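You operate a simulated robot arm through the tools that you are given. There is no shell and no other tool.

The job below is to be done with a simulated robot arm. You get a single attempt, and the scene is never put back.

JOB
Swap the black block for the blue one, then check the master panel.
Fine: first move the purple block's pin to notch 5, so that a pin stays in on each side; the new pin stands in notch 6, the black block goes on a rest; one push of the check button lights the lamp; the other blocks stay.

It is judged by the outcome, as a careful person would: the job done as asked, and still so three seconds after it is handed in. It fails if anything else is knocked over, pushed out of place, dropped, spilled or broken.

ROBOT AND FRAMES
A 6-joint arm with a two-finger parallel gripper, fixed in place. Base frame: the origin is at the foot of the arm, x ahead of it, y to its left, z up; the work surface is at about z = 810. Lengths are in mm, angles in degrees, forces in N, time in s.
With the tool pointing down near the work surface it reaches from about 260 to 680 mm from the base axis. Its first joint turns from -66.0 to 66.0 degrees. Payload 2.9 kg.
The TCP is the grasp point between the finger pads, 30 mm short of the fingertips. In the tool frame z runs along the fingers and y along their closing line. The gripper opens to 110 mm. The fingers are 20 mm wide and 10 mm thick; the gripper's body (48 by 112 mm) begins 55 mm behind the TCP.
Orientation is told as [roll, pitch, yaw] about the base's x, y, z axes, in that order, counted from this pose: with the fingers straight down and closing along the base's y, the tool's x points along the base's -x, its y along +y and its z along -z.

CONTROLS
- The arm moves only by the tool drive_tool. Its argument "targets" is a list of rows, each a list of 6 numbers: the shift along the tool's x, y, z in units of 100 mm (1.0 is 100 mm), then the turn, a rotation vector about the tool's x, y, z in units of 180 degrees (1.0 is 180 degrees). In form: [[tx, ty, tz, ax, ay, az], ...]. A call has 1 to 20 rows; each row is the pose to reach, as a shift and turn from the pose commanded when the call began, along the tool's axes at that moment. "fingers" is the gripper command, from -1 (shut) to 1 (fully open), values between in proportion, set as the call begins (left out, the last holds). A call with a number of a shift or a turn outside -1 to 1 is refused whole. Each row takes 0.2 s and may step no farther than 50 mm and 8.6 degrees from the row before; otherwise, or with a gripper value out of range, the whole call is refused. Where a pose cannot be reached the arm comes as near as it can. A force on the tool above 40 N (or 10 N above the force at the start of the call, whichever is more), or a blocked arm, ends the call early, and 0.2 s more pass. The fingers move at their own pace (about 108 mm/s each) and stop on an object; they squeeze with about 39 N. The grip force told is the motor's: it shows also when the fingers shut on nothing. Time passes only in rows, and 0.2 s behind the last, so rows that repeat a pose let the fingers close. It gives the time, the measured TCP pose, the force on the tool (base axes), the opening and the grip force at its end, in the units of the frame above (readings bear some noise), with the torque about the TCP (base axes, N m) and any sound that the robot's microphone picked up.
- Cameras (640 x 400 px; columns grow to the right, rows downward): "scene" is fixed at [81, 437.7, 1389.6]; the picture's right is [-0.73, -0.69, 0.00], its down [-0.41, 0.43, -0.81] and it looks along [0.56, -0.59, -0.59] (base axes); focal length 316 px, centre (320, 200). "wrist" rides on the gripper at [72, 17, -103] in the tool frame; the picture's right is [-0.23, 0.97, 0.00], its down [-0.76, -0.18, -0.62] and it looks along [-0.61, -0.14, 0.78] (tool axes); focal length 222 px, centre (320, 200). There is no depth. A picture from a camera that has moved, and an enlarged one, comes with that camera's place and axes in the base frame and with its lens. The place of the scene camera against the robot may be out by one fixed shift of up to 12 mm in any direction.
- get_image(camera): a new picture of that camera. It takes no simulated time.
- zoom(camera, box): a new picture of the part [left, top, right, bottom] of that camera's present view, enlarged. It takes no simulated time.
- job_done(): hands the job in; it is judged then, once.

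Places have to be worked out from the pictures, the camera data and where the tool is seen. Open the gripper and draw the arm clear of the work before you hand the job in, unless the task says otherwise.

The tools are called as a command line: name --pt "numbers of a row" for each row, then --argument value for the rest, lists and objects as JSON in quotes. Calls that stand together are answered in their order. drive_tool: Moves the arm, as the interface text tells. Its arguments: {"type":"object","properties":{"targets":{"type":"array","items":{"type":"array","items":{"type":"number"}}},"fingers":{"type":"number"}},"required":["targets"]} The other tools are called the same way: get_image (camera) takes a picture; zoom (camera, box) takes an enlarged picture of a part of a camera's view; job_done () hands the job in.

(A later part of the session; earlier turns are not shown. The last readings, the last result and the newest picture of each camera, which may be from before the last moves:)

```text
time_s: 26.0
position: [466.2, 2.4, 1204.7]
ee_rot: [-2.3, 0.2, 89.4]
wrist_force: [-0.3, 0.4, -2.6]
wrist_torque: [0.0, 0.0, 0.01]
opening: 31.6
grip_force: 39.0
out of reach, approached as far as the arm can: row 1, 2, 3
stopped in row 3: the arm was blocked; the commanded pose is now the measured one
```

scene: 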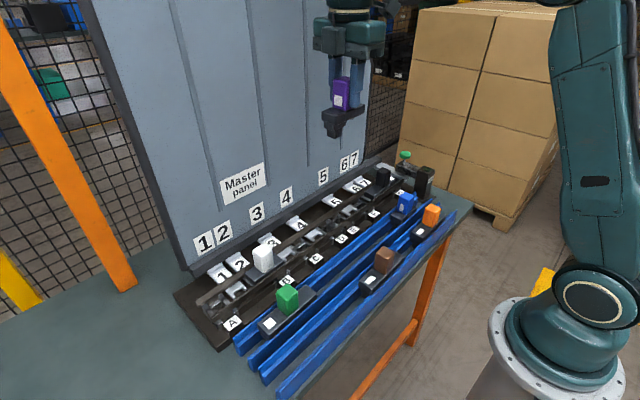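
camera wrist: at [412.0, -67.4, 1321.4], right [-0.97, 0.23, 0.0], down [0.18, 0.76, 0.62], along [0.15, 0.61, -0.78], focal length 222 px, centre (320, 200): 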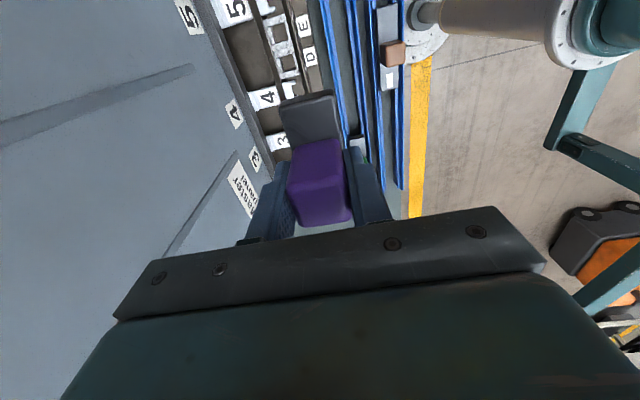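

The arm was reported blocked; I look before moving any further.

get_image --camera "scene"

get_image --camera "wrist"

```text
taken
```

scene: 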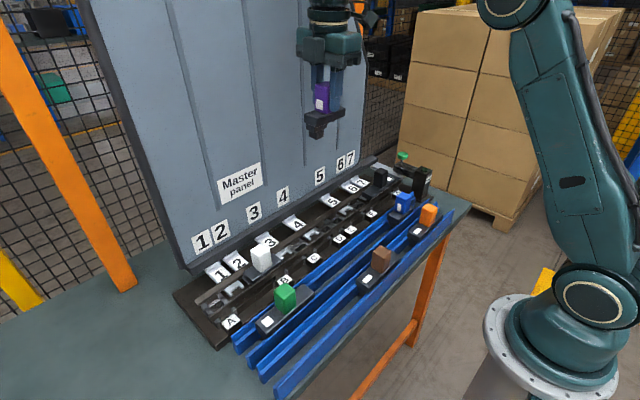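

```text
taken
camera wrist: at [443.5, -69.5, 1306.9], right [-0.97, 0.24, -0.04], down [0.16, 0.76, 0.63], along [0.18, 0.6, -0.78], focal length 222 px, centre (320, 200)
```

wrist: 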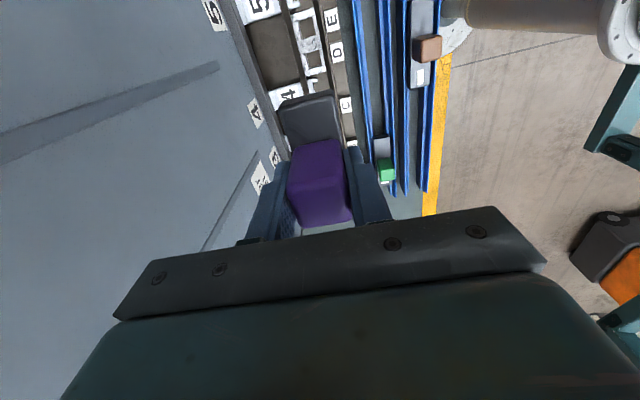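

The rail in the picture seems to have shifted by a few pixels compared with before. I compare closely with earlier zooms before doing anything else.

zoom --camera "scene" --box '[200, 230, 280, 330]'

zoom --camera "scene" --box '[355, 150, 435, 210]'

zoom --camera "scene" --box '[270, 0, 400, 150]'

```text
4.00 times, centred on (240, 280) of scene
camera zoom: at [67.9, 438.6, 1390.1], right [-0.72, -0.69, -0.01], down [-0.4, 0.43, -0.81], along [0.56, -0.59, -0.58], focal length 1263 px, centre (640, -120)
```

zoom: 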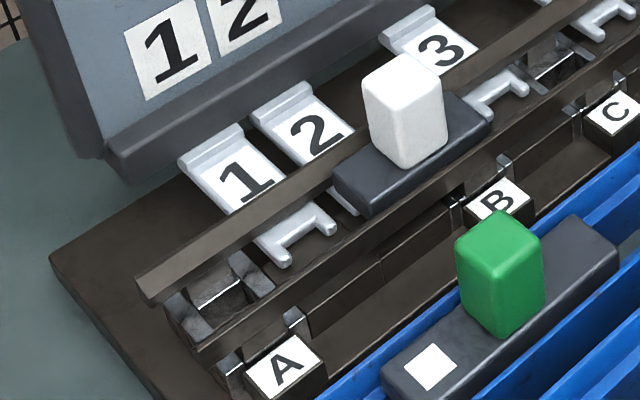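

```text
6.67 times, centred on (395, 180) of scene
camera zoom: at [67.9, 438.6, 1390.1], right [-0.72, -0.69, -0.01], down [-0.4, 0.43, -0.81], along [0.56, -0.59, -0.58], focal length 2105 px, centre (-180, 333)
```

zoom: 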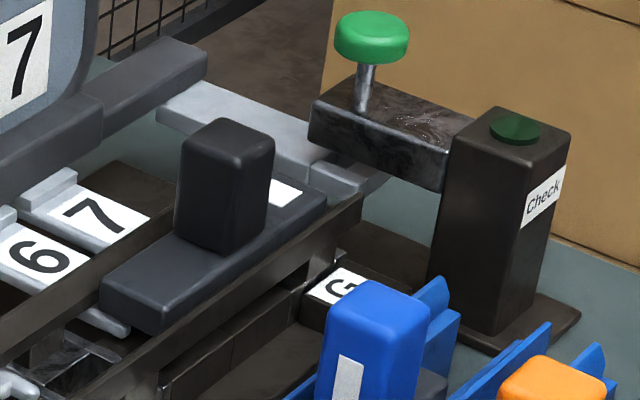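

```text
2.67 times, centred on (335, 75) of scene
camera zoom: at [67.9, 438.6, 1390.1], right [-0.72, -0.69, -0.01], down [-0.4, 0.43, -0.81], along [0.56, -0.59, -0.58], focal length 842 px, centre (280, 533)
```

zoom: 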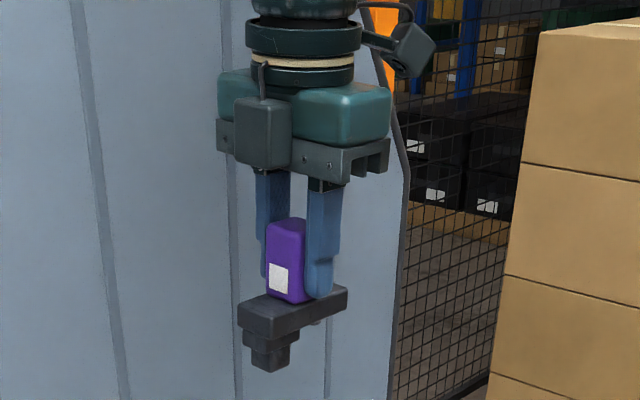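

The zoom data show that the scene camera itself was displaced (now at [67.9, 438.6, 1390.1]); the rail, panel and blocks look unmoved relative to each other. I straighten the tool and move back from the panel, checking how the arm responds.

drive_tool --pt "0 0.1 0 0 0 0" --pt "0 0.2 0 -0.0128 -0.001 -0.003" --pt "0 0.2 0 -0.0128 -0.001 -0.003"

```text
time_s: 26.8
position: [461.7, 3.0, 1204.2]
ee_rot: [-0.8, 0.2, 90.1]
wrist_force: [-1.4, 0.1, -2.7]
wrist_torque: [0.02, -0.04, 0.03]
opening: 31.9
grip_force: 38.9
out of reach, approached as far as the arm can: row 1
```

I hold still a moment to read the settled pose.

drive_tool --pt "0 0 0 0 0 0" --pt "0 0 0 0 0 0" --pt "0 0 0 0 0 0"

zoom --camera "scene" --box '[250, 0, 640, 240]'

```text
time_s: 27.6
position: [460.5, 3.6, 1203.1]
ee_rot: [-0.6, 0.2, 90.0]
wrist_force: [0.6, 0.0, -2.1]
wrist_torque: [-0.04, 0.0, 0.0]
opening: 31.6
grip_force: 39.3
```

```text
1.64 times, centred on (445, 120) of scene
camera zoom: at [78.6, 438.0, 1389.7], right [-0.73, -0.69, 0.0], down [-0.4, 0.43, -0.81], along [0.56, -0.59, -0.59], focal length 518 px, centre (115, 331)
```

zoom: 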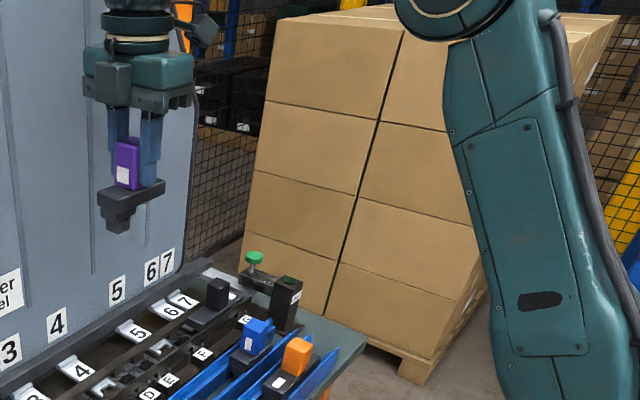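

The scene camera has sprung back to nearly its old place, so part of the arm had pressed on its mount while it strained at a limit. I probe with a small step down, then look again.

drive_tool --pt "0 0 0.05 0 0 0" --pt "0 0 0.1 0 0 0" --pt "0 0 0.1 0 0 0"

zoom --camera "scene" --box '[420, 0, 640, 140]'

```text
time_s: 28.4
position: [466.7, 11.4, 1197.6]
ee_rot: [0.4, -1.1, 89.8]
wrist_force: [-0.2, 0.5, -2.3]
wrist_torque: [-0.02, -0.01, -0.02]
opening: 31.6
grip_force: 38.9
out of reach, approached as far as the arm can: row 2, 3
```

```text
2.86 times, centred on (530, 70) of scene
camera zoom: at [78.9, 437.2, 1389.9], right [-0.73, -0.69, 0.0], down [-0.4, 0.43, -0.81], along [0.56, -0.59, -0.59], focal length 902 px, centre (-280, 571)
```

zoom: 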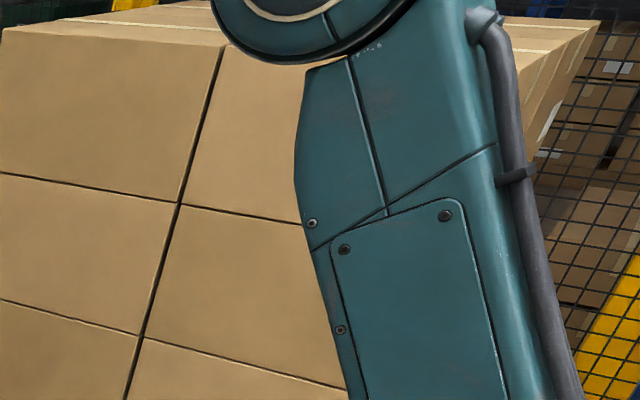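

The step down again drifted sideways. I look at the wrist picture and at the whole scene for whatever holds the arm.

get_image --camera "wrist"

zoom --camera "scene" --box '[280, 0, 440, 110]'

```text
taken
camera wrist: at [451.3, -63.4, 1300.0], right [-0.97, 0.23, 0.01], down [0.18, 0.75, 0.64], along [0.14, 0.62, -0.77], focal length 222 px, centre (320, 200)
```

wrist: 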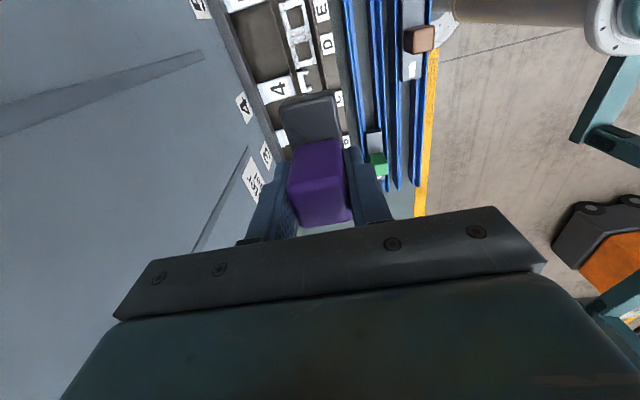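

```text
3.64 times, centred on (360, 55) of scene
camera zoom: at [78.9, 437.2, 1389.9], right [-0.73, -0.69, 0.0], down [-0.4, 0.43, -0.81], along [0.56, -0.59, -0.59], focal length 1148 px, centre (174, 727)
```

zoom: 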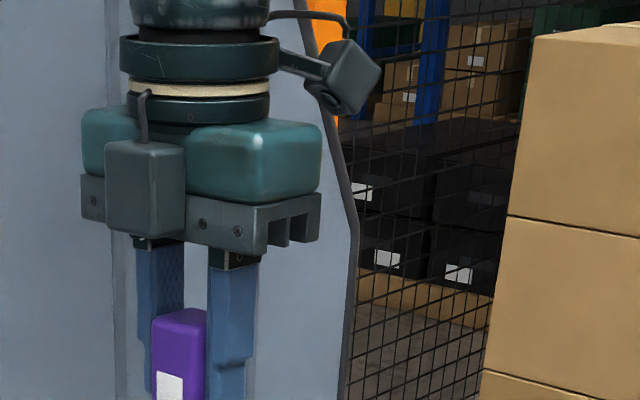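

Something teal and dark stands near the arm's base on the +y side, at the right edge of the wrist view. I zoom in there.

zoom --camera "wrist" --box '[440, 0, 640, 200]'

zoom --camera "wrist" --box '[480, 160, 640, 330]'

get_image --camera "scene"

```text
2.00 times, centred on (540, 100) of wrist
camera zoom: at [451.3, -63.4, 1300.0], right [-0.97, 0.23, 0.01], down [0.18, 0.75, 0.64], along [0.14, 0.62, -0.77], focal length 444 px, centre (-120, 400)
```

zoom: 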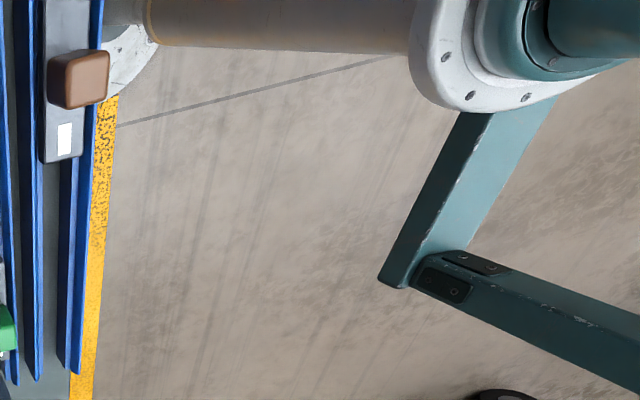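

```text
2.35 times, centred on (560, 245) of wrist
camera zoom: at [451.3, -63.4, 1300.0], right [-0.97, 0.23, 0.01], down [0.18, 0.75, 0.64], along [0.14, 0.62, -0.77], focal length 523 px, centre (-245, 94)
```

zoom: 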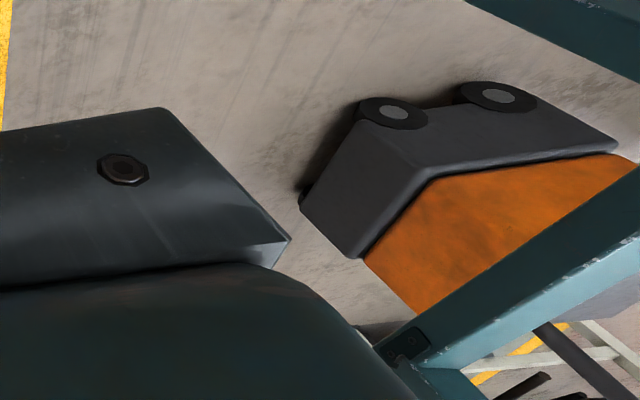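

```text
taken
```

scene: 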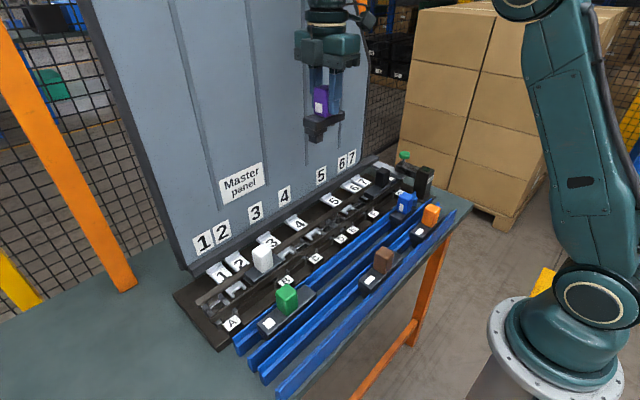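

I probe in other directions with small steps to find out which way the arm is free: first upward.

drive_tool --pt "0 0 -0.1 0 0 0" --pt "0 0 -0.2 0 0 0" --pt "0 0 -0.2 0 0 0"

drive_tool --pt "0 -0.1 0 0 0 0" --pt "0 -0.2 0 0 0 0" --pt "0 -0.2 0 0 0 0"

drive_tool --pt "-0.1 0 0 0 0 0" --pt "-0.2 0 0 0 0 0" --pt "-0.2 0 0 0 0 0"

```text
time_s: 29.2
position: [464.7, 2.8, 1205.8]
ee_rot: [0.3, 0.0, 90.0]
wrist_force: [0.2, 0.6, -2.7]
wrist_torque: [-0.06, -0.03, 0.04]
opening: 31.8
grip_force: 39.1
```

```text
time_s: 30.0
position: [484.2, 3.2, 1205.6]
ee_rot: [0.3, 0.1, 90.1]
wrist_force: [-0.1, -0.5, -3.6]
wrist_torque: [0.01, 0.01, -0.02]
opening: 31.5
grip_force: 38.6
```

```text
time_s: 30.8
position: [483.9, 24.0, 1206.0]
ee_rot: [0.3, 0.0, 90.1]
wrist_force: [0.5, 0.7, -1.8]
wrist_torque: [-0.02, -0.02, 0.04]
opening: 31.5
grip_force: 39.2
```

The arm follows freely upward, outward and to +y. I move further to +y and out, then try going down in small steps there.

drive_tool --pt "-0.2 0 0 0 0 0" --pt "-0.4 -0.1 0 0 0 0" --pt "-0.6 -0.1 0 0 0 0"

drive_tool --pt "0 0 0.05 0 0 0" --pt "0 0 0.1 0 0 0" --pt "0 0 0.15 0 0 0" --pt "0 0 0.15 0 0 0"

```text
time_s: 31.6
position: [493.7, 85.3, 1206.1]
ee_rot: [0.2, 0.1, 90.2]
wrist_force: [-0.1, -0.2, -2.7]
wrist_torque: [-0.01, -0.01, -0.02]
opening: 31.8
grip_force: 38.9
```

```text
time_s: 32.6
position: [493.1, 84.3, 1190.7]
ee_rot: [0.2, 0.0, 90.0]
wrist_force: [1.4, 0.6, -3.2]
wrist_torque: [-0.03, -0.02, -0.01]
opening: 31.6
grip_force: 39.0
```

It descends freely here. I continue down step by step.

drive_tool --pt "0 0 0.2 0 0 0" --pt "0 0 0.4 0 0 0" --pt "0 0 0.5 0 0 0"

drive_tool --pt "0 0 0.2 0 0 0" --pt "0 0 0.4 0 0 0" --pt "0 0 0.6 0 0 0" --pt "0 0 0.8 0 0 0"

zoom --camera "scene" --box '[170, 0, 640, 290]'

```text
time_s: 33.4
position: [492.8, 83.7, 1140.6]
ee_rot: [0.1, 0.0, 90.0]
wrist_force: [-0.3, 1.0, -3.5]
wrist_torque: [0.03, 0.0, 0.0]
opening: 31.8
grip_force: 38.5
```

```text
time_s: 34.4
position: [492.1, 82.7, 1060.7]
ee_rot: [0.3, 0.1, 90.0]
wrist_force: [-0.2, -0.4, -2.7]
wrist_torque: [-0.02, 0.0, -0.03]
opening: 31.8
grip_force: 38.9
```

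```text
1.36 times, centred on (405, 145) of scene
camera zoom: at [81.1, 437.7, 1389.6], right [-0.73, -0.69, 0.0], down [-0.41, 0.43, -0.81], along [0.56, -0.59, -0.59], focal length 430 px, centre (204, 275)
```

zoom: 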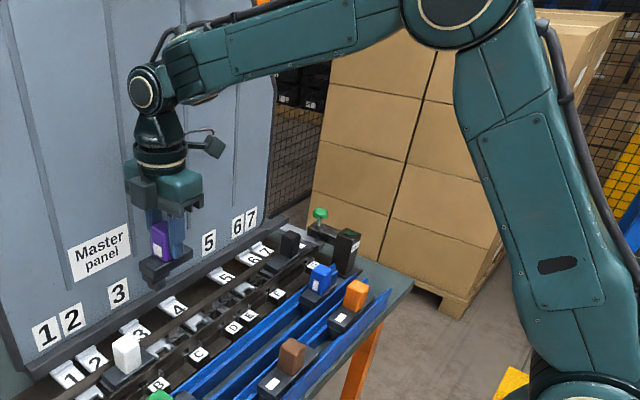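

All is free again and the scene camera is back in place. The layout fits a 46 mm grid (4 at +23, D -23, E -69, 5 -115, F -161, 6 -207, G -299), so purple's new centre must be at y ≈ -92. I move there while still high.

drive_tool --pt "0.4 0.04 0 0 0 0" --pt "0.8 0.081 0 0 0 0" --pt "1.0 0.081 0 0 0 0"

drive_tool --pt "0.4 0 0.1 0 0 0" --pt "0.75 0 0.3 0 0 0" --pt "0.75 0 0.5 0 0 0" --pt "0.75 0 0.5 0 0 0"

get_image --camera "wrist"

zoom --camera "scene" --box '[300, 120, 420, 230]'

```text
time_s: 35.2
position: [483.5, -16.9, 1061.6]
ee_rot: [0.4, 0.0, 90.0]
wrist_force: [-0.5, -0.2, -3.3]
wrist_torque: [-0.02, -0.01, -0.01]
opening: 31.4
grip_force: 38.8
```

```text
time_s: 36.2
position: [484.0, -92.5, 1010.3]
ee_rot: [0.2, 0.1, 89.9]
wrist_force: [-1.0, 0.5, -2.3]
wrist_torque: [-0.05, -0.03, -0.01]
opening: 31.6
grip_force: 38.7
```

```text
taken
camera wrist: at [468.0, -165.7, 1114.0], right [-0.97, 0.23, 0.0], down [0.18, 0.76, 0.62], along [0.14, 0.61, -0.78], focal length 222 px, centre (320, 200)
```

wrist: 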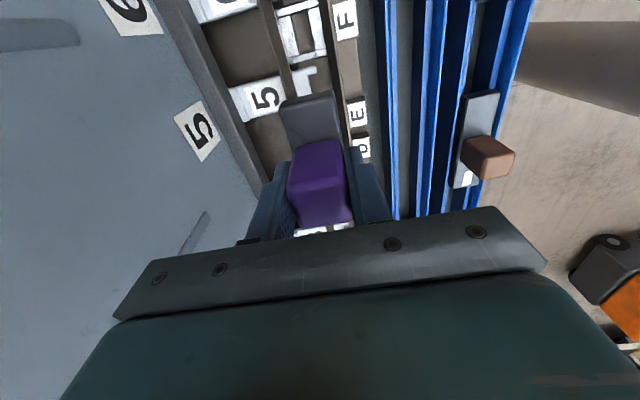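

```text
3.64 times, centred on (360, 175) of scene
camera zoom: at [81.1, 437.7, 1389.6], right [-0.73, -0.69, 0.0], down [-0.41, 0.43, -0.81], along [0.56, -0.59, -0.59], focal length 1148 px, centre (174, 291)
```

zoom: 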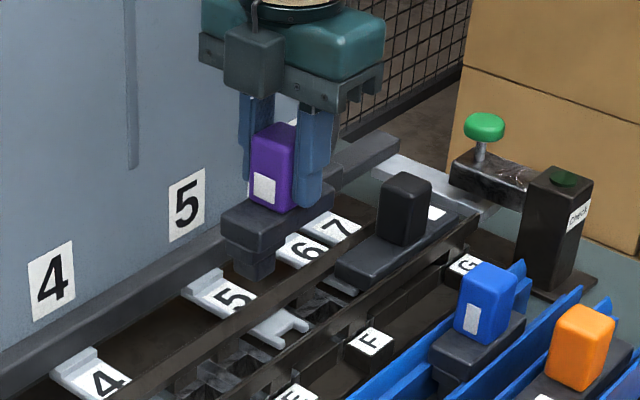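

Aligned over notch 5 with the foot towards E. I descend to z = 950, where the foot is still above the rails, and check.

drive_tool --pt "0 0 0.3 0 0 0" --pt "0 0 0.55 0 0 0" --pt "0 0 0.55 0 0 0"

zoom --camera "wrist" --box '[220, 50, 400, 220]'

zoom --camera "scene" --box '[320, 160, 390, 240]'

```text
time_s: 37.0
position: [483.9, -91.5, 955.6]
ee_rot: [0.4, 0.0, 89.9]
wrist_force: [0.0, 0.7, -2.5]
wrist_torque: [0.02, 0.02, 0.01]
opening: 31.8
grip_force: 39.3
```

```text
2.35 times, centred on (310, 135) of wrist
camera zoom: at [467.8, -165.5, 1058.8], right [-0.97, 0.23, 0.0], down [0.18, 0.76, 0.62], along [0.14, 0.61, -0.78], focal length 523 px, centre (344, 353)
```

zoom: 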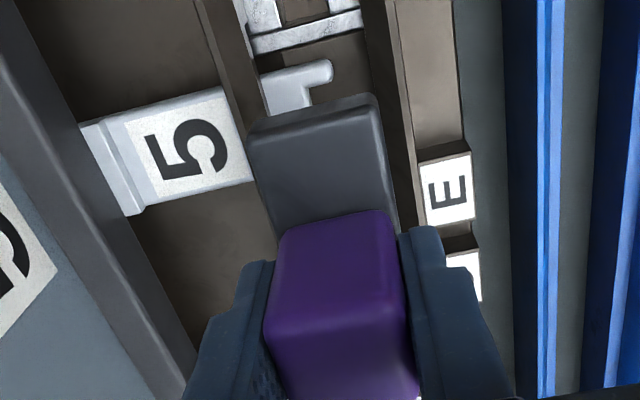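

```text
5.00 times, centred on (355, 200) of scene
camera zoom: at [81.0, 437.7, 1389.6], right [-0.73, -0.69, 0.0], down [-0.41, 0.43, -0.81], along [0.56, -0.59, -0.59], focal length 1579 px, centre (145, 200)
```

zoom: 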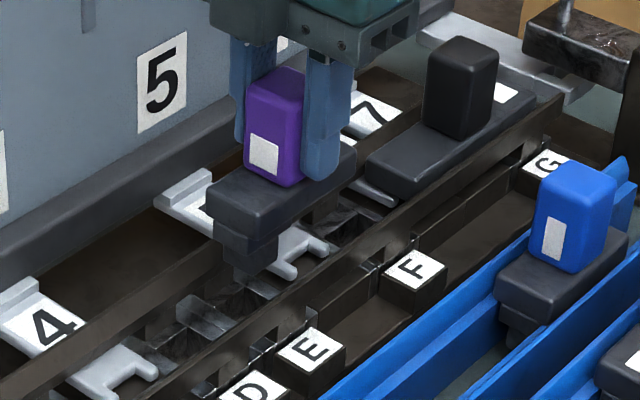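

Notch 5 measures y = -115.6 and E -68.9, matching the plan. I lower the block into place slowly.

drive_tool --pt "0 0 0.1 0 0 0" --pt "0 0 0.2 0 0 0" --pt "0 0 0.3 0 0 0" --pt "0 0 0.38 0 0 0" --pt "0 0 0.44 0 0 0" --pt "0 0 0.48 0 0 0"

zoom --camera "scene" --box '[310, 170, 380, 240]'

```text
time_s: 38.4
position: [483.4, -92.0, 908.3]
ee_rot: [0.2, 0.1, 90.1]
wrist_force: [-0.1, -1.5, -2.2]
wrist_torque: [-0.09, -0.04, 0.01]
opening: 31.6
grip_force: 38.5
```

```text
5.71 times, centred on (345, 205) of scene
camera zoom: at [81.0, 437.7, 1389.6], right [-0.73, -0.69, 0.0], down [-0.41, 0.43, -0.81], along [0.56, -0.59, -0.59], focal length 1804 px, centre (177, 171)
```

zoom: 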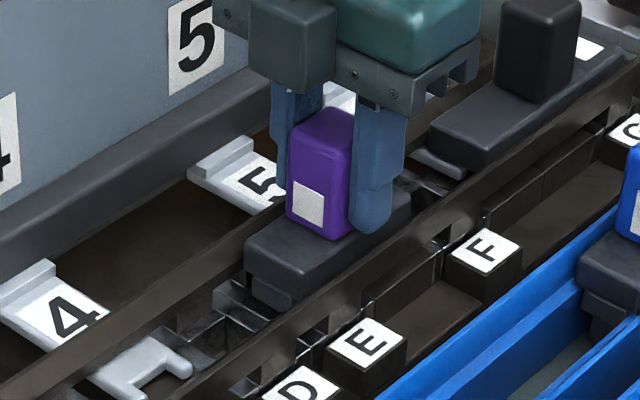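

No contact so far, and the foot is well inside the well. I go the last few millimetres until it seats.

drive_tool --pt "0 0 0.02 0 0 0" --pt "0 0 0.035 0 0 0"

```text
time_s: 39.0
position: [483.8, -91.7, 905.2]
ee_rot: [0.2, 0.1, 90.0]
wrist_force: [1.0, -1.7, -0.7]
wrist_torque: [-0.13, -0.04, -0.1]
opening: 31.7
grip_force: 39.4
```

The weight is beginning to be taken up; one more small step.

drive_tool --pt "0 0 0.012 0 0 0" --pt "0 0 0.012 0 0 0"

zoom --camera "scene" --box '[310, 170, 380, 240]'

```text
time_s: 39.6
position: [484.0, -92.5, 904.9]
ee_rot: [0.2, 0.1, 90.0]
wrist_force: [-4.5, -2.0, 10.9]
wrist_torque: [-0.1, 0.13, -0.03]
opening: 31.9
grip_force: 38.8
```

```text
5.71 times, centred on (345, 205) of scene
camera zoom: at [80.7, 437.7, 1389.6], right [-0.73, -0.69, 0.0], down [-0.41, 0.43, -0.81], along [0.56, -0.59, -0.59], focal length 1804 px, centre (177, 171)
```

zoom: 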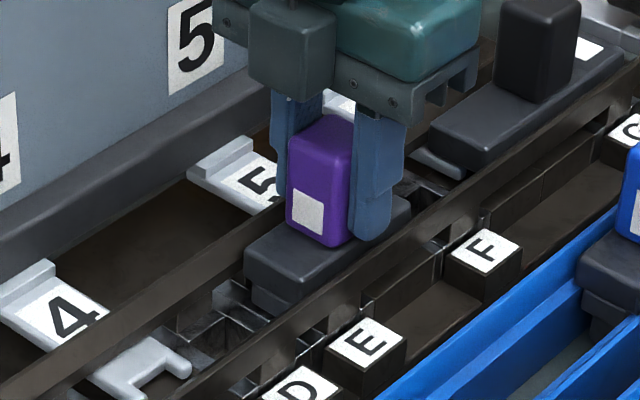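

It bears at the same height (z ≈ 904.9) as it had when seated before, so it is home. I release it and rise.

drive_tool --pt "0 0 -0.008 0 0 0" --pt "0 0 -0.008 0 0 0" --pt "0 0 -0.008 0 0 0" --fingers 0.2

drive_tool --pt "0 0 -0.1 0 0 0" --pt "0 0 -0.4 0 0 0" --pt "0 0 -0.8 0 0 0" --pt "0 0 -1.0 0 0 0"

zoom --camera "scene" --box '[310, 170, 380, 240]'

get_image --camera "wrist"

```text
time_s: 40.4
position: [484.4, -91.2, 904.3]
ee_rot: [0.3, 0.1, 90.0]
wrist_force: [-0.3, -0.3, -0.5]
wrist_torque: [-0.01, 0.02, 0.02]
opening: 65.9
grip_force: 0.0
```

```text
time_s: 41.4
position: [485.3, -91.0, 1005.3]
ee_rot: [0.3, 0.0, 90.0]
wrist_force: [-0.4, 0.0, -0.2]
wrist_torque: [-0.03, 0.0, 0.01]
opening: 65.9
grip_force: 0.0
```

```text
5.71 times, centred on (345, 205) of scene
camera zoom: at [81.0, 437.7, 1389.6], right [-0.73, -0.69, 0.0], down [-0.41, 0.43, -0.81], along [0.56, -0.59, -0.59], focal length 1804 px, centre (177, 171)
```

zoom: 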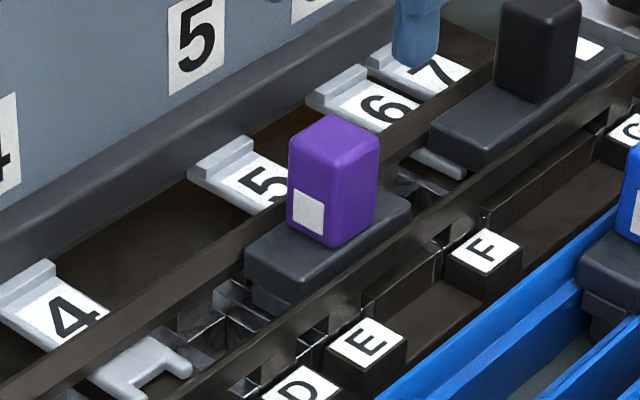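

```text
taken
camera wrist: at [468.2, -164.8, 1108.4], right [-0.97, 0.23, 0.0], down [0.18, 0.76, 0.62], along [0.14, 0.61, -0.78], focal length 222 px, centre (320, 200)
```

wrist: 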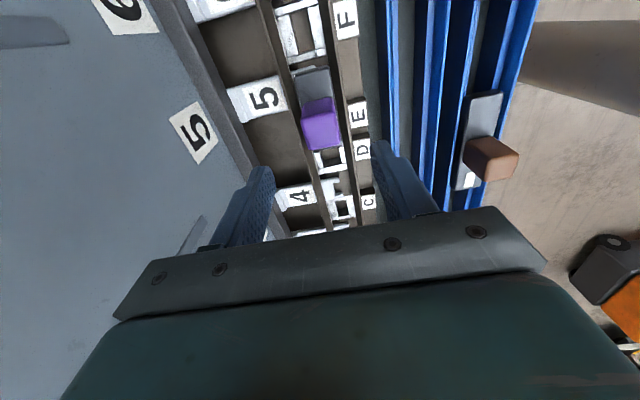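

Purple stands with its sticker towards +y and its pin end over fork 5. I zoom in to check that it is fully seated and level.

zoom --camera "wrist" --box '[270, 40, 380, 180]'

zoom --camera "scene" --box '[325, 185, 370, 235]'

zoom --camera "scene" --box '[235, 230, 290, 290]'

```text
2.86 times, centred on (325, 110) of wrist
camera zoom: at [468.2, -164.8, 1108.4], right [-0.97, 0.23, 0.0], down [0.18, 0.76, 0.62], along [0.14, 0.61, -0.78], focal length 635 px, centre (306, 457)
```

zoom: 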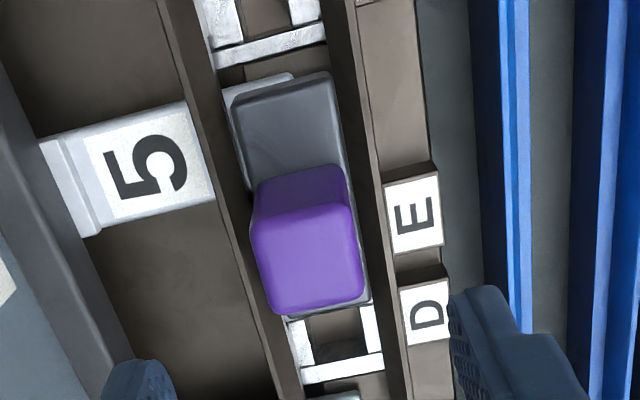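

```text
8.00 times, centred on (348, 210) of scene
camera zoom: at [81.0, 437.7, 1389.6], right [-0.73, -0.69, 0.0], down [-0.41, 0.43, -0.81], along [0.56, -0.59, -0.59], focal length 2526 px, centre (100, 120)
```

zoom: 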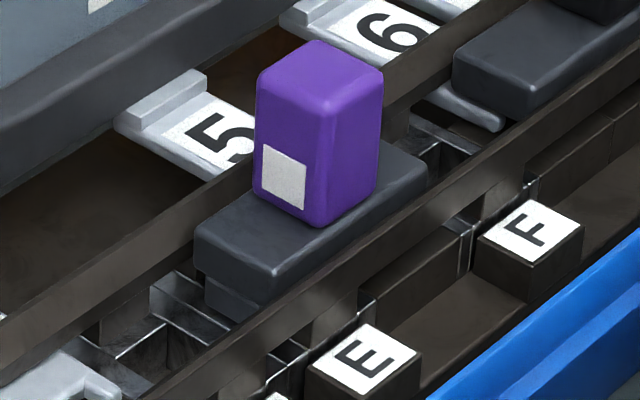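

```text
6.67 times, centred on (262, 260) of scene
camera zoom: at [81.0, 437.7, 1389.6], right [-0.73, -0.69, 0.0], down [-0.41, 0.43, -0.81], along [0.56, -0.59, -0.59], focal length 2105 px, centre (703, -200)
```

zoom: 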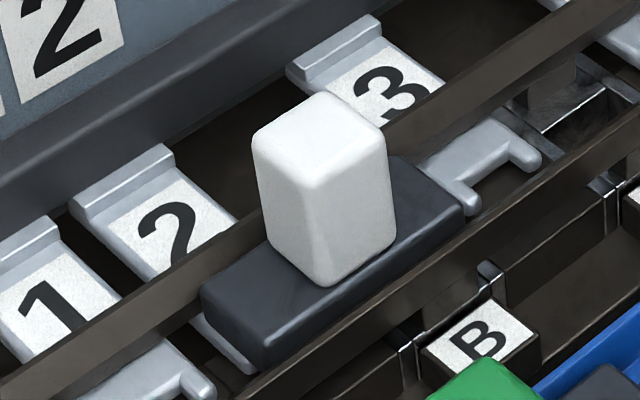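

Purple is seated level like the white one. Next is black: I move over it (centre y ≈ -253) at the same height, its knob top being at about 913.

drive_tool --pt "0.4 0.01 0 0 0 0" --pt "0.8 0.01 0 0 0 0" --pt "1.0 0.01 0 0 0 0"

drive_tool --pt "0.3 0 0 0 0 0" --pt "0.62 0 0 0 0 0" --pt "0.62 0 0 0 0 0"

get_image --camera "wrist"

zoom --camera "wrist" --box '[240, 0, 420, 200]'

zoom --camera "scene" --box '[330, 110, 440, 220]'

```text
time_s: 42.2
position: [483.7, -192.5, 1003.5]
ee_rot: [0.2, 0.0, 90.0]
wrist_force: [0.0, -0.3, -0.4]
wrist_torque: [0.03, -0.03, -0.04]
opening: 66.0
grip_force: 0.1
```

```text
time_s: 43.0
position: [483.2, -253.4, 1003.5]
ee_rot: [0.2, 0.0, 90.0]
wrist_force: [0.2, 0.8, 0.1]
wrist_torque: [0.01, 0.02, 0.03]
opening: 66.2
grip_force: 0.0
```

```text
taken
camera wrist: at [467.5, -327.4, 1107.6], right [-0.97, 0.23, 0.0], down [0.18, 0.76, 0.62], along [0.14, 0.61, -0.78], focal length 222 px, centre (320, 200)
```

wrist: 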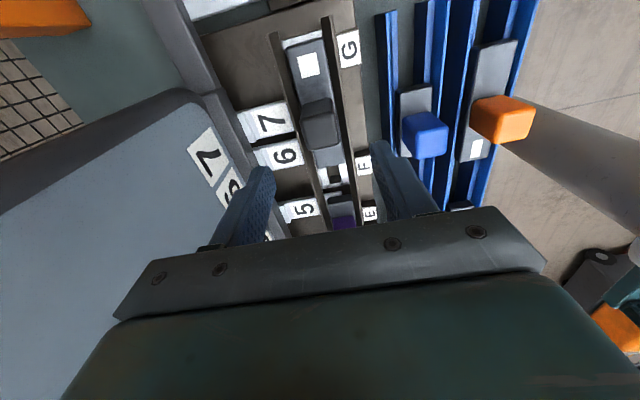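

```text
2.00 times, centred on (330, 100) of wrist
camera zoom: at [467.5, -327.4, 1107.6], right [-0.97, 0.23, 0.0], down [0.18, 0.76, 0.62], along [0.14, 0.61, -0.78], focal length 444 px, centre (300, 400)
```

zoom: 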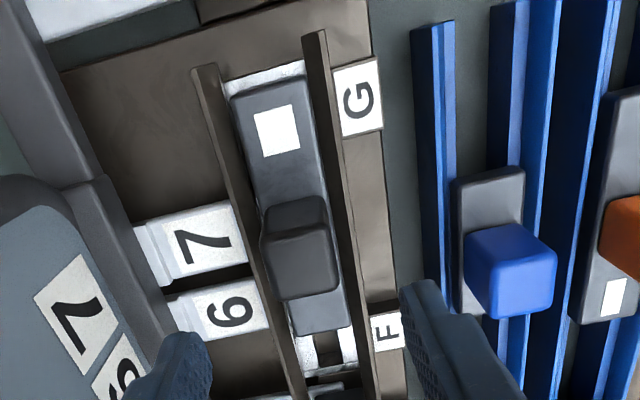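

```text
3.64 times, centred on (385, 165) of scene
camera zoom: at [81.0, 437.7, 1389.6], right [-0.73, -0.69, 0.0], down [-0.41, 0.43, -0.81], along [0.56, -0.59, -0.59], focal length 1148 px, centre (84, 327)
```

zoom: 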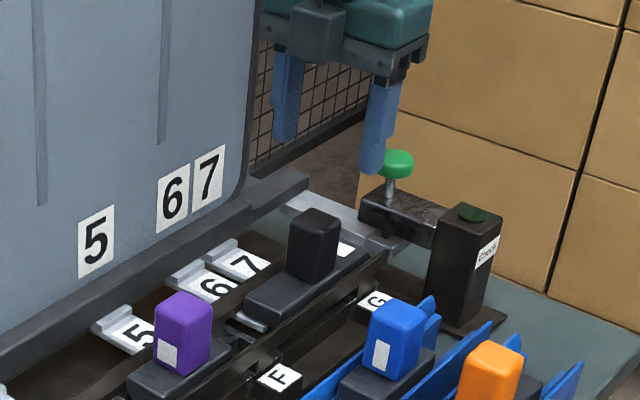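

Black's knob is at (484, -253), centred on its bar. I descend to z = 905 and close on it.

drive_tool --pt "0 -0.005 0.3 0 0 0" --pt "0 -0.005 0.6 0 0 0" --pt "0 -0.005 0.85 0 0 0" --pt "0 -0.005 0.985 0 0 0" --pt "0 -0.005 0.985 0 0 0"

zoom --camera "wrist" --box '[220, 60, 420, 230]'

```text
time_s: 44.2
position: [483.9, -254.0, 905.4]
ee_rot: [0.2, 0.1, 90.1]
wrist_force: [-0.3, -0.2, 0.0]
wrist_torque: [0.0, -0.01, -0.03]
opening: 66.4
grip_force: 0.1
```

```text
2.35 times, centred on (320, 145) of wrist
camera zoom: at [467.1, -327.2, 1009.0], right [-0.97, 0.23, 0.0], down [0.18, 0.76, 0.62], along [0.14, 0.61, -0.78], focal length 523 px, centre (320, 329)
```

zoom: 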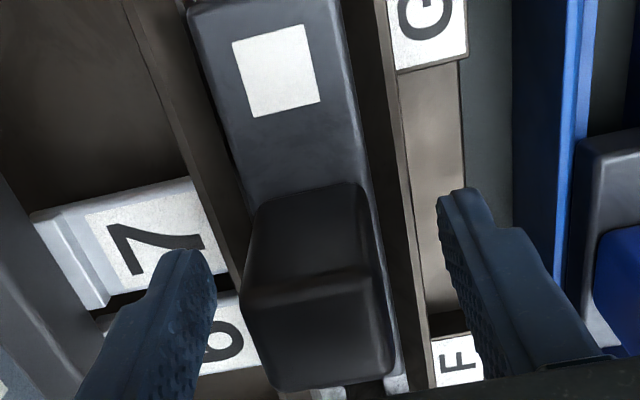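

The knob sits centrally between the fingers. I close.

drive_tool --pt "0 0 0 0 0 0" --pt "0 0 0 0 0 0" --pt "0 0 0 0 0 0" --fingers -1

drive_tool --pt "0 0 -0.05 0 0 0" --pt "0 0 -0.1 0 0 0" --pt "0 0 -0.2 0 0 0" --pt "0 0 -0.35 0 0 0" --pt "0 0 -0.55 0 0 0" --pt "0 0 -0.8 0 0 0" --pt "0 0 -1.0 0 0 0"

get_image --camera "wrist"

zoom --camera "scene" --box '[310, 100, 440, 230]'

```text
time_s: 45.0
position: [484.5, -254.8, 906.1]
ee_rot: [0.1, 0.1, 89.9]
wrist_force: [1.3, -0.3, -0.3]
wrist_torque: [-0.05, -0.2, 0.03]
opening: 31.5
grip_force: 38.7
```

```text
time_s: 46.6
position: [483.8, -253.2, 1005.0]
ee_rot: [0.3, 0.1, 90.0]
wrist_force: [-0.5, 0.1, -3.3]
wrist_torque: [0.0, 0.02, -0.01]
opening: 32.0
grip_force: 38.9
```

```text
taken
camera wrist: at [467.7, -327.0, 1109.3], right [-0.97, 0.23, 0.0], down [0.18, 0.76, 0.62], along [0.14, 0.61, -0.78], focal length 222 px, centre (320, 200)
```

wrist: 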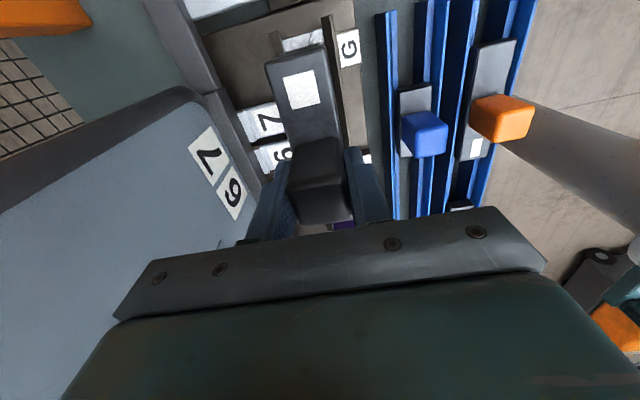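

```text
3.08 times, centred on (375, 165) of scene
camera zoom: at [81.0, 437.7, 1389.6], right [-0.73, -0.69, 0.0], down [-0.41, 0.43, -0.81], along [0.56, -0.59, -0.59], focal length 972 px, centre (151, 308)
```

zoom: 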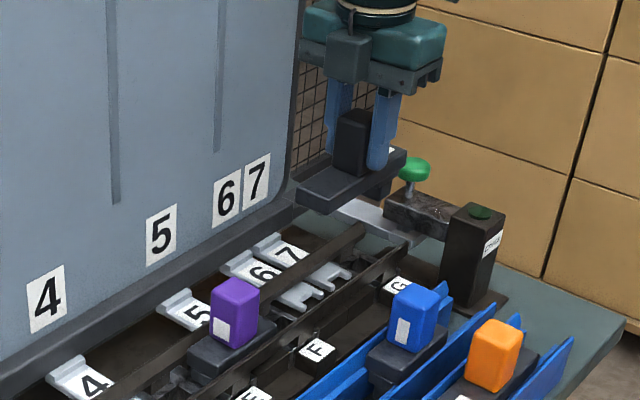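

Black came out freely, and the panel and other blocks stand as before. Blue's resting bar is at (381, -210) with its top at z ≈ 850, so the near rest's centre line is x ≈ 381. Green's near end is at y ≈ 142, which leaves that rest free from about -165 to 140. I carry black high to about (381, 50).

drive_tool --pt "0 0 -0.3 0 0 0" --pt "0 0.2 -0.5 0 0 0" --pt "0 0.5 -0.5 0 0 0" --pt "-0.3 0.8 -0.5 0 0 0" --pt "-0.7 1.0 -0.5 0 0 0" --pt "-1.0 1.0 -0.5 0 0 0"

drive_tool --pt "-0.4 0.03 0 0 0 0" --pt "-0.8 0.03 0 0 0 0" --pt "-1.0 0.03 0 0 0 0"

drive_tool --pt "-0.4 0 0 0 0 0" --pt "-0.8 0 0 0 0 0" --pt "-1.0 0 0 0 0 0" --pt "-1.0 0 0 0 0 0"

get_image --camera "wrist"

get_image --camera "scene"

```text
time_s: 48.0
position: [383.7, -151.6, 1058.3]
ee_rot: [0.2, 0.1, 90.1]
wrist_force: [0.9, -0.2, -3.5]
wrist_torque: [0.03, -0.01, 0.0]
opening: 31.7
grip_force: 39.3
```

```text
time_s: 48.8
position: [382.1, -54.5, 1056.5]
ee_rot: [0.2, 0.1, 90.0]
wrist_force: [-0.4, -0.8, -4.5]
wrist_torque: [-0.02, -0.01, -0.02]
opening: 31.7
grip_force: 39.0
```

```text
time_s: 49.8
position: [380.3, 45.5, 1056.7]
ee_rot: [0.4, 0.0, 90.0]
wrist_force: [0.6, 0.7, -3.7]
wrist_torque: [0.0, 0.0, 0.02]
opening: 31.7
grip_force: 38.9
```

```text
taken
camera wrist: at [364.5, -27.3, 1160.5], right [-0.97, 0.23, 0.0], down [0.18, 0.76, 0.62], along [0.14, 0.61, -0.78], focal length 222 px, centre (320, 200)
```

wrist: 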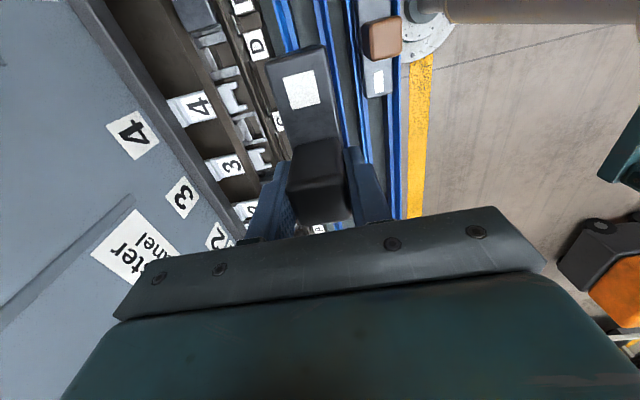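

```text
taken
```

scene: 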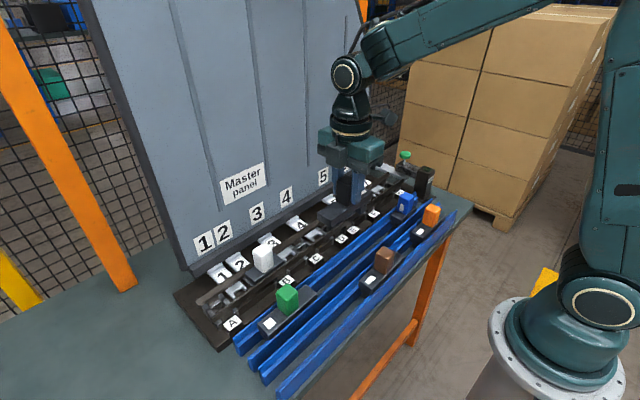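

I zoom to measure the rest's walls in x under the block.

zoom --camera "wrist" --box '[240, 0, 420, 110]'

zoom --camera "scene" --box '[260, 170, 440, 320]'

```text
3.56 times, centred on (330, 55) of wrist
camera zoom: at [364.5, -27.3, 1160.5], right [-0.97, 0.23, 0.0], down [0.18, 0.76, 0.62], along [0.14, 0.61, -0.78], focal length 790 px, centre (284, 716)
```

zoom: 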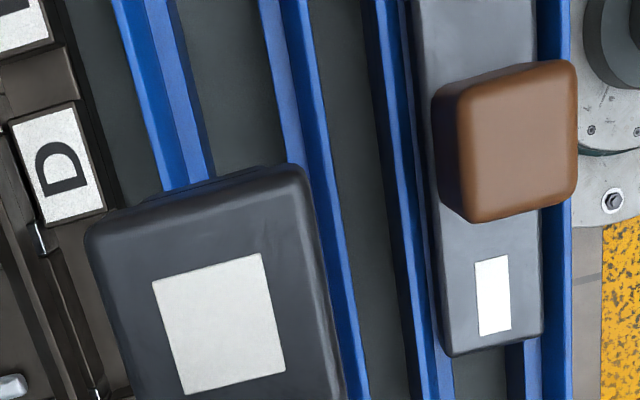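

```text
2.67 times, centred on (350, 245) of scene
camera zoom: at [81.0, 437.7, 1389.6], right [-0.73, -0.69, 0.0], down [-0.41, 0.43, -0.81], along [0.56, -0.59, -0.59], focal length 842 px, centre (240, 80)
```

zoom: 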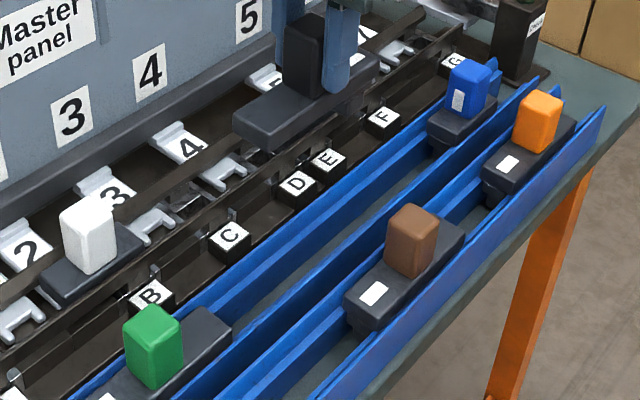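

The rest's centre works out at x ≈ 380–381 (blue and green lie at 381.5 and 380). I lower to z ≈ 930 and check from both cameras.

drive_tool --pt "0 -0.005 0.4 0 0 0" --pt "0 -0.005 0.8 0 0 0" --pt "0 -0.005 1.0 0 0 0"

drive_tool --pt "0 0 0.15 0 0 0" --pt "0 0 0.28 0 0 0" --pt "0 0 0.28 0 0 0"

zoom --camera "wrist" --box '[240, 0, 420, 200]'

zoom --camera "scene" --box '[300, 190, 400, 290]'

```text
time_s: 50.6
position: [381.1, 46.5, 956.8]
ee_rot: [0.2, 0.0, 90.1]
wrist_force: [-0.1, -0.2, -3.2]
wrist_torque: [-0.01, -0.03, -0.02]
opening: 31.8
grip_force: 39.0
```

```text
time_s: 51.4
position: [380.8, 45.5, 928.6]
ee_rot: [0.4, 0.0, 90.1]
wrist_force: [-0.4, -0.7, -3.8]
wrist_torque: [-0.01, -0.04, 0.01]
opening: 31.6
grip_force: 38.7
```

```text
2.00 times, centred on (330, 100) of wrist
camera zoom: at [364.7, -27.5, 1031.5], right [-0.97, 0.23, 0.0], down [0.18, 0.76, 0.62], along [0.14, 0.61, -0.78], focal length 444 px, centre (300, 400)
```

zoom: 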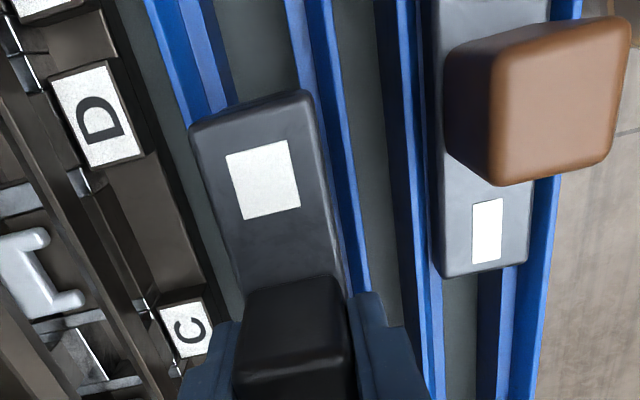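

```text
4.00 times, centred on (350, 240) of scene
camera zoom: at [81.0, 437.7, 1389.6], right [-0.73, -0.69, 0.0], down [-0.41, 0.43, -0.81], along [0.56, -0.59, -0.59], focal length 1263 px, centre (200, 40)
```

zoom: 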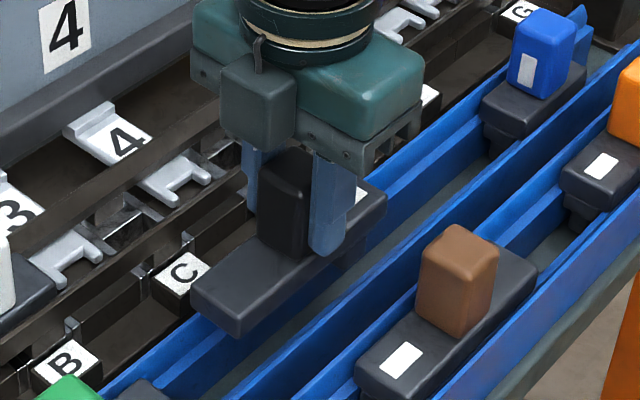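

I measure the rest's walls more closely just ahead of the block's end.

zoom --camera "wrist" --box '[240, 0, 340, 60]'

zoom --camera "scene" --box '[375, 190, 425, 235]'

```text
6.40 times, centred on (290, 30) of wrist
camera zoom: at [364.7, -27.5, 1031.5], right [-0.97, 0.23, 0.0], down [0.18, 0.76, 0.62], along [0.14, 0.61, -0.78], focal length 1422 px, centre (512, 1288)
```

zoom: 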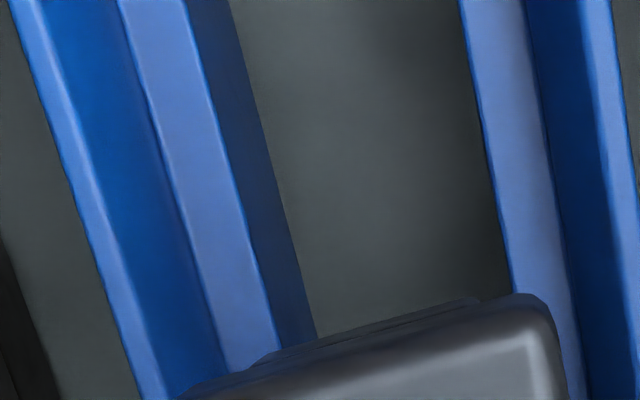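

```text
8.89 times, centred on (400, 212) of scene
camera zoom: at [81.0, 437.7, 1389.6], right [-0.73, -0.69, 0.0], down [-0.41, 0.43, -0.81], along [0.56, -0.59, -0.59], focal length 2807 px, centre (-391, 89)
```

zoom: 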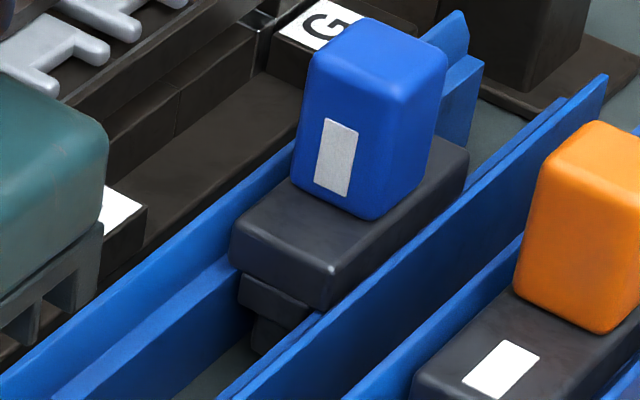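

The rest's centre comes out at x = 380.9, exactly under the block. I lower it slowly until it bears.

drive_tool --pt "0 0 0.12 0 0 0" --pt "0 0 0.22 0 0 0" --pt "0 0 0.3 0 0 0" --pt "0 0 0.36 0 0 0" --pt "0 0 0.39 0 0 0"

zoom --camera "scene" --box '[300, 200, 400, 300]'

```text
time_s: 52.6
position: [380.9, 45.7, 889.5]
ee_rot: [0.2, -0.1, 90.0]
wrist_force: [-0.1, 0.1, -3.0]
wrist_torque: [0.02, -0.04, 0.01]
opening: 31.6
grip_force: 38.5
```

```text
4.00 times, centred on (350, 250) of scene
camera zoom: at [81.0, 437.7, 1389.6], right [-0.73, -0.69, 0.0], down [-0.41, 0.43, -0.81], along [0.56, -0.59, -0.59], focal length 1263 px, centre (200, 0)
```

zoom: 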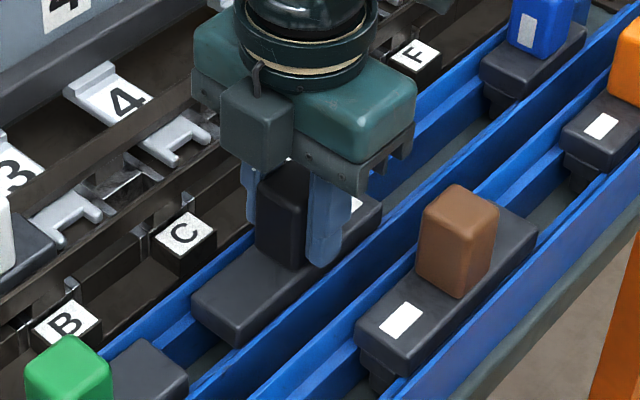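

Almost down; I lower on in 1–2 mm steps until the force shows it rests.

drive_tool --pt "0 0 0.015 0 0 0" --pt "0 0 0.03 0 0 0" --pt "0 0 0.03 0 0 0"

```text
time_s: 53.4
position: [382.1, 46.2, 887.9]
ee_rot: [0.2, 0.0, 89.9]
wrist_force: [-11.0, -2.1, 34.8]
wrist_torque: [0.0, 0.0, 0.02]
opening: 31.7
grip_force: 38.7
```

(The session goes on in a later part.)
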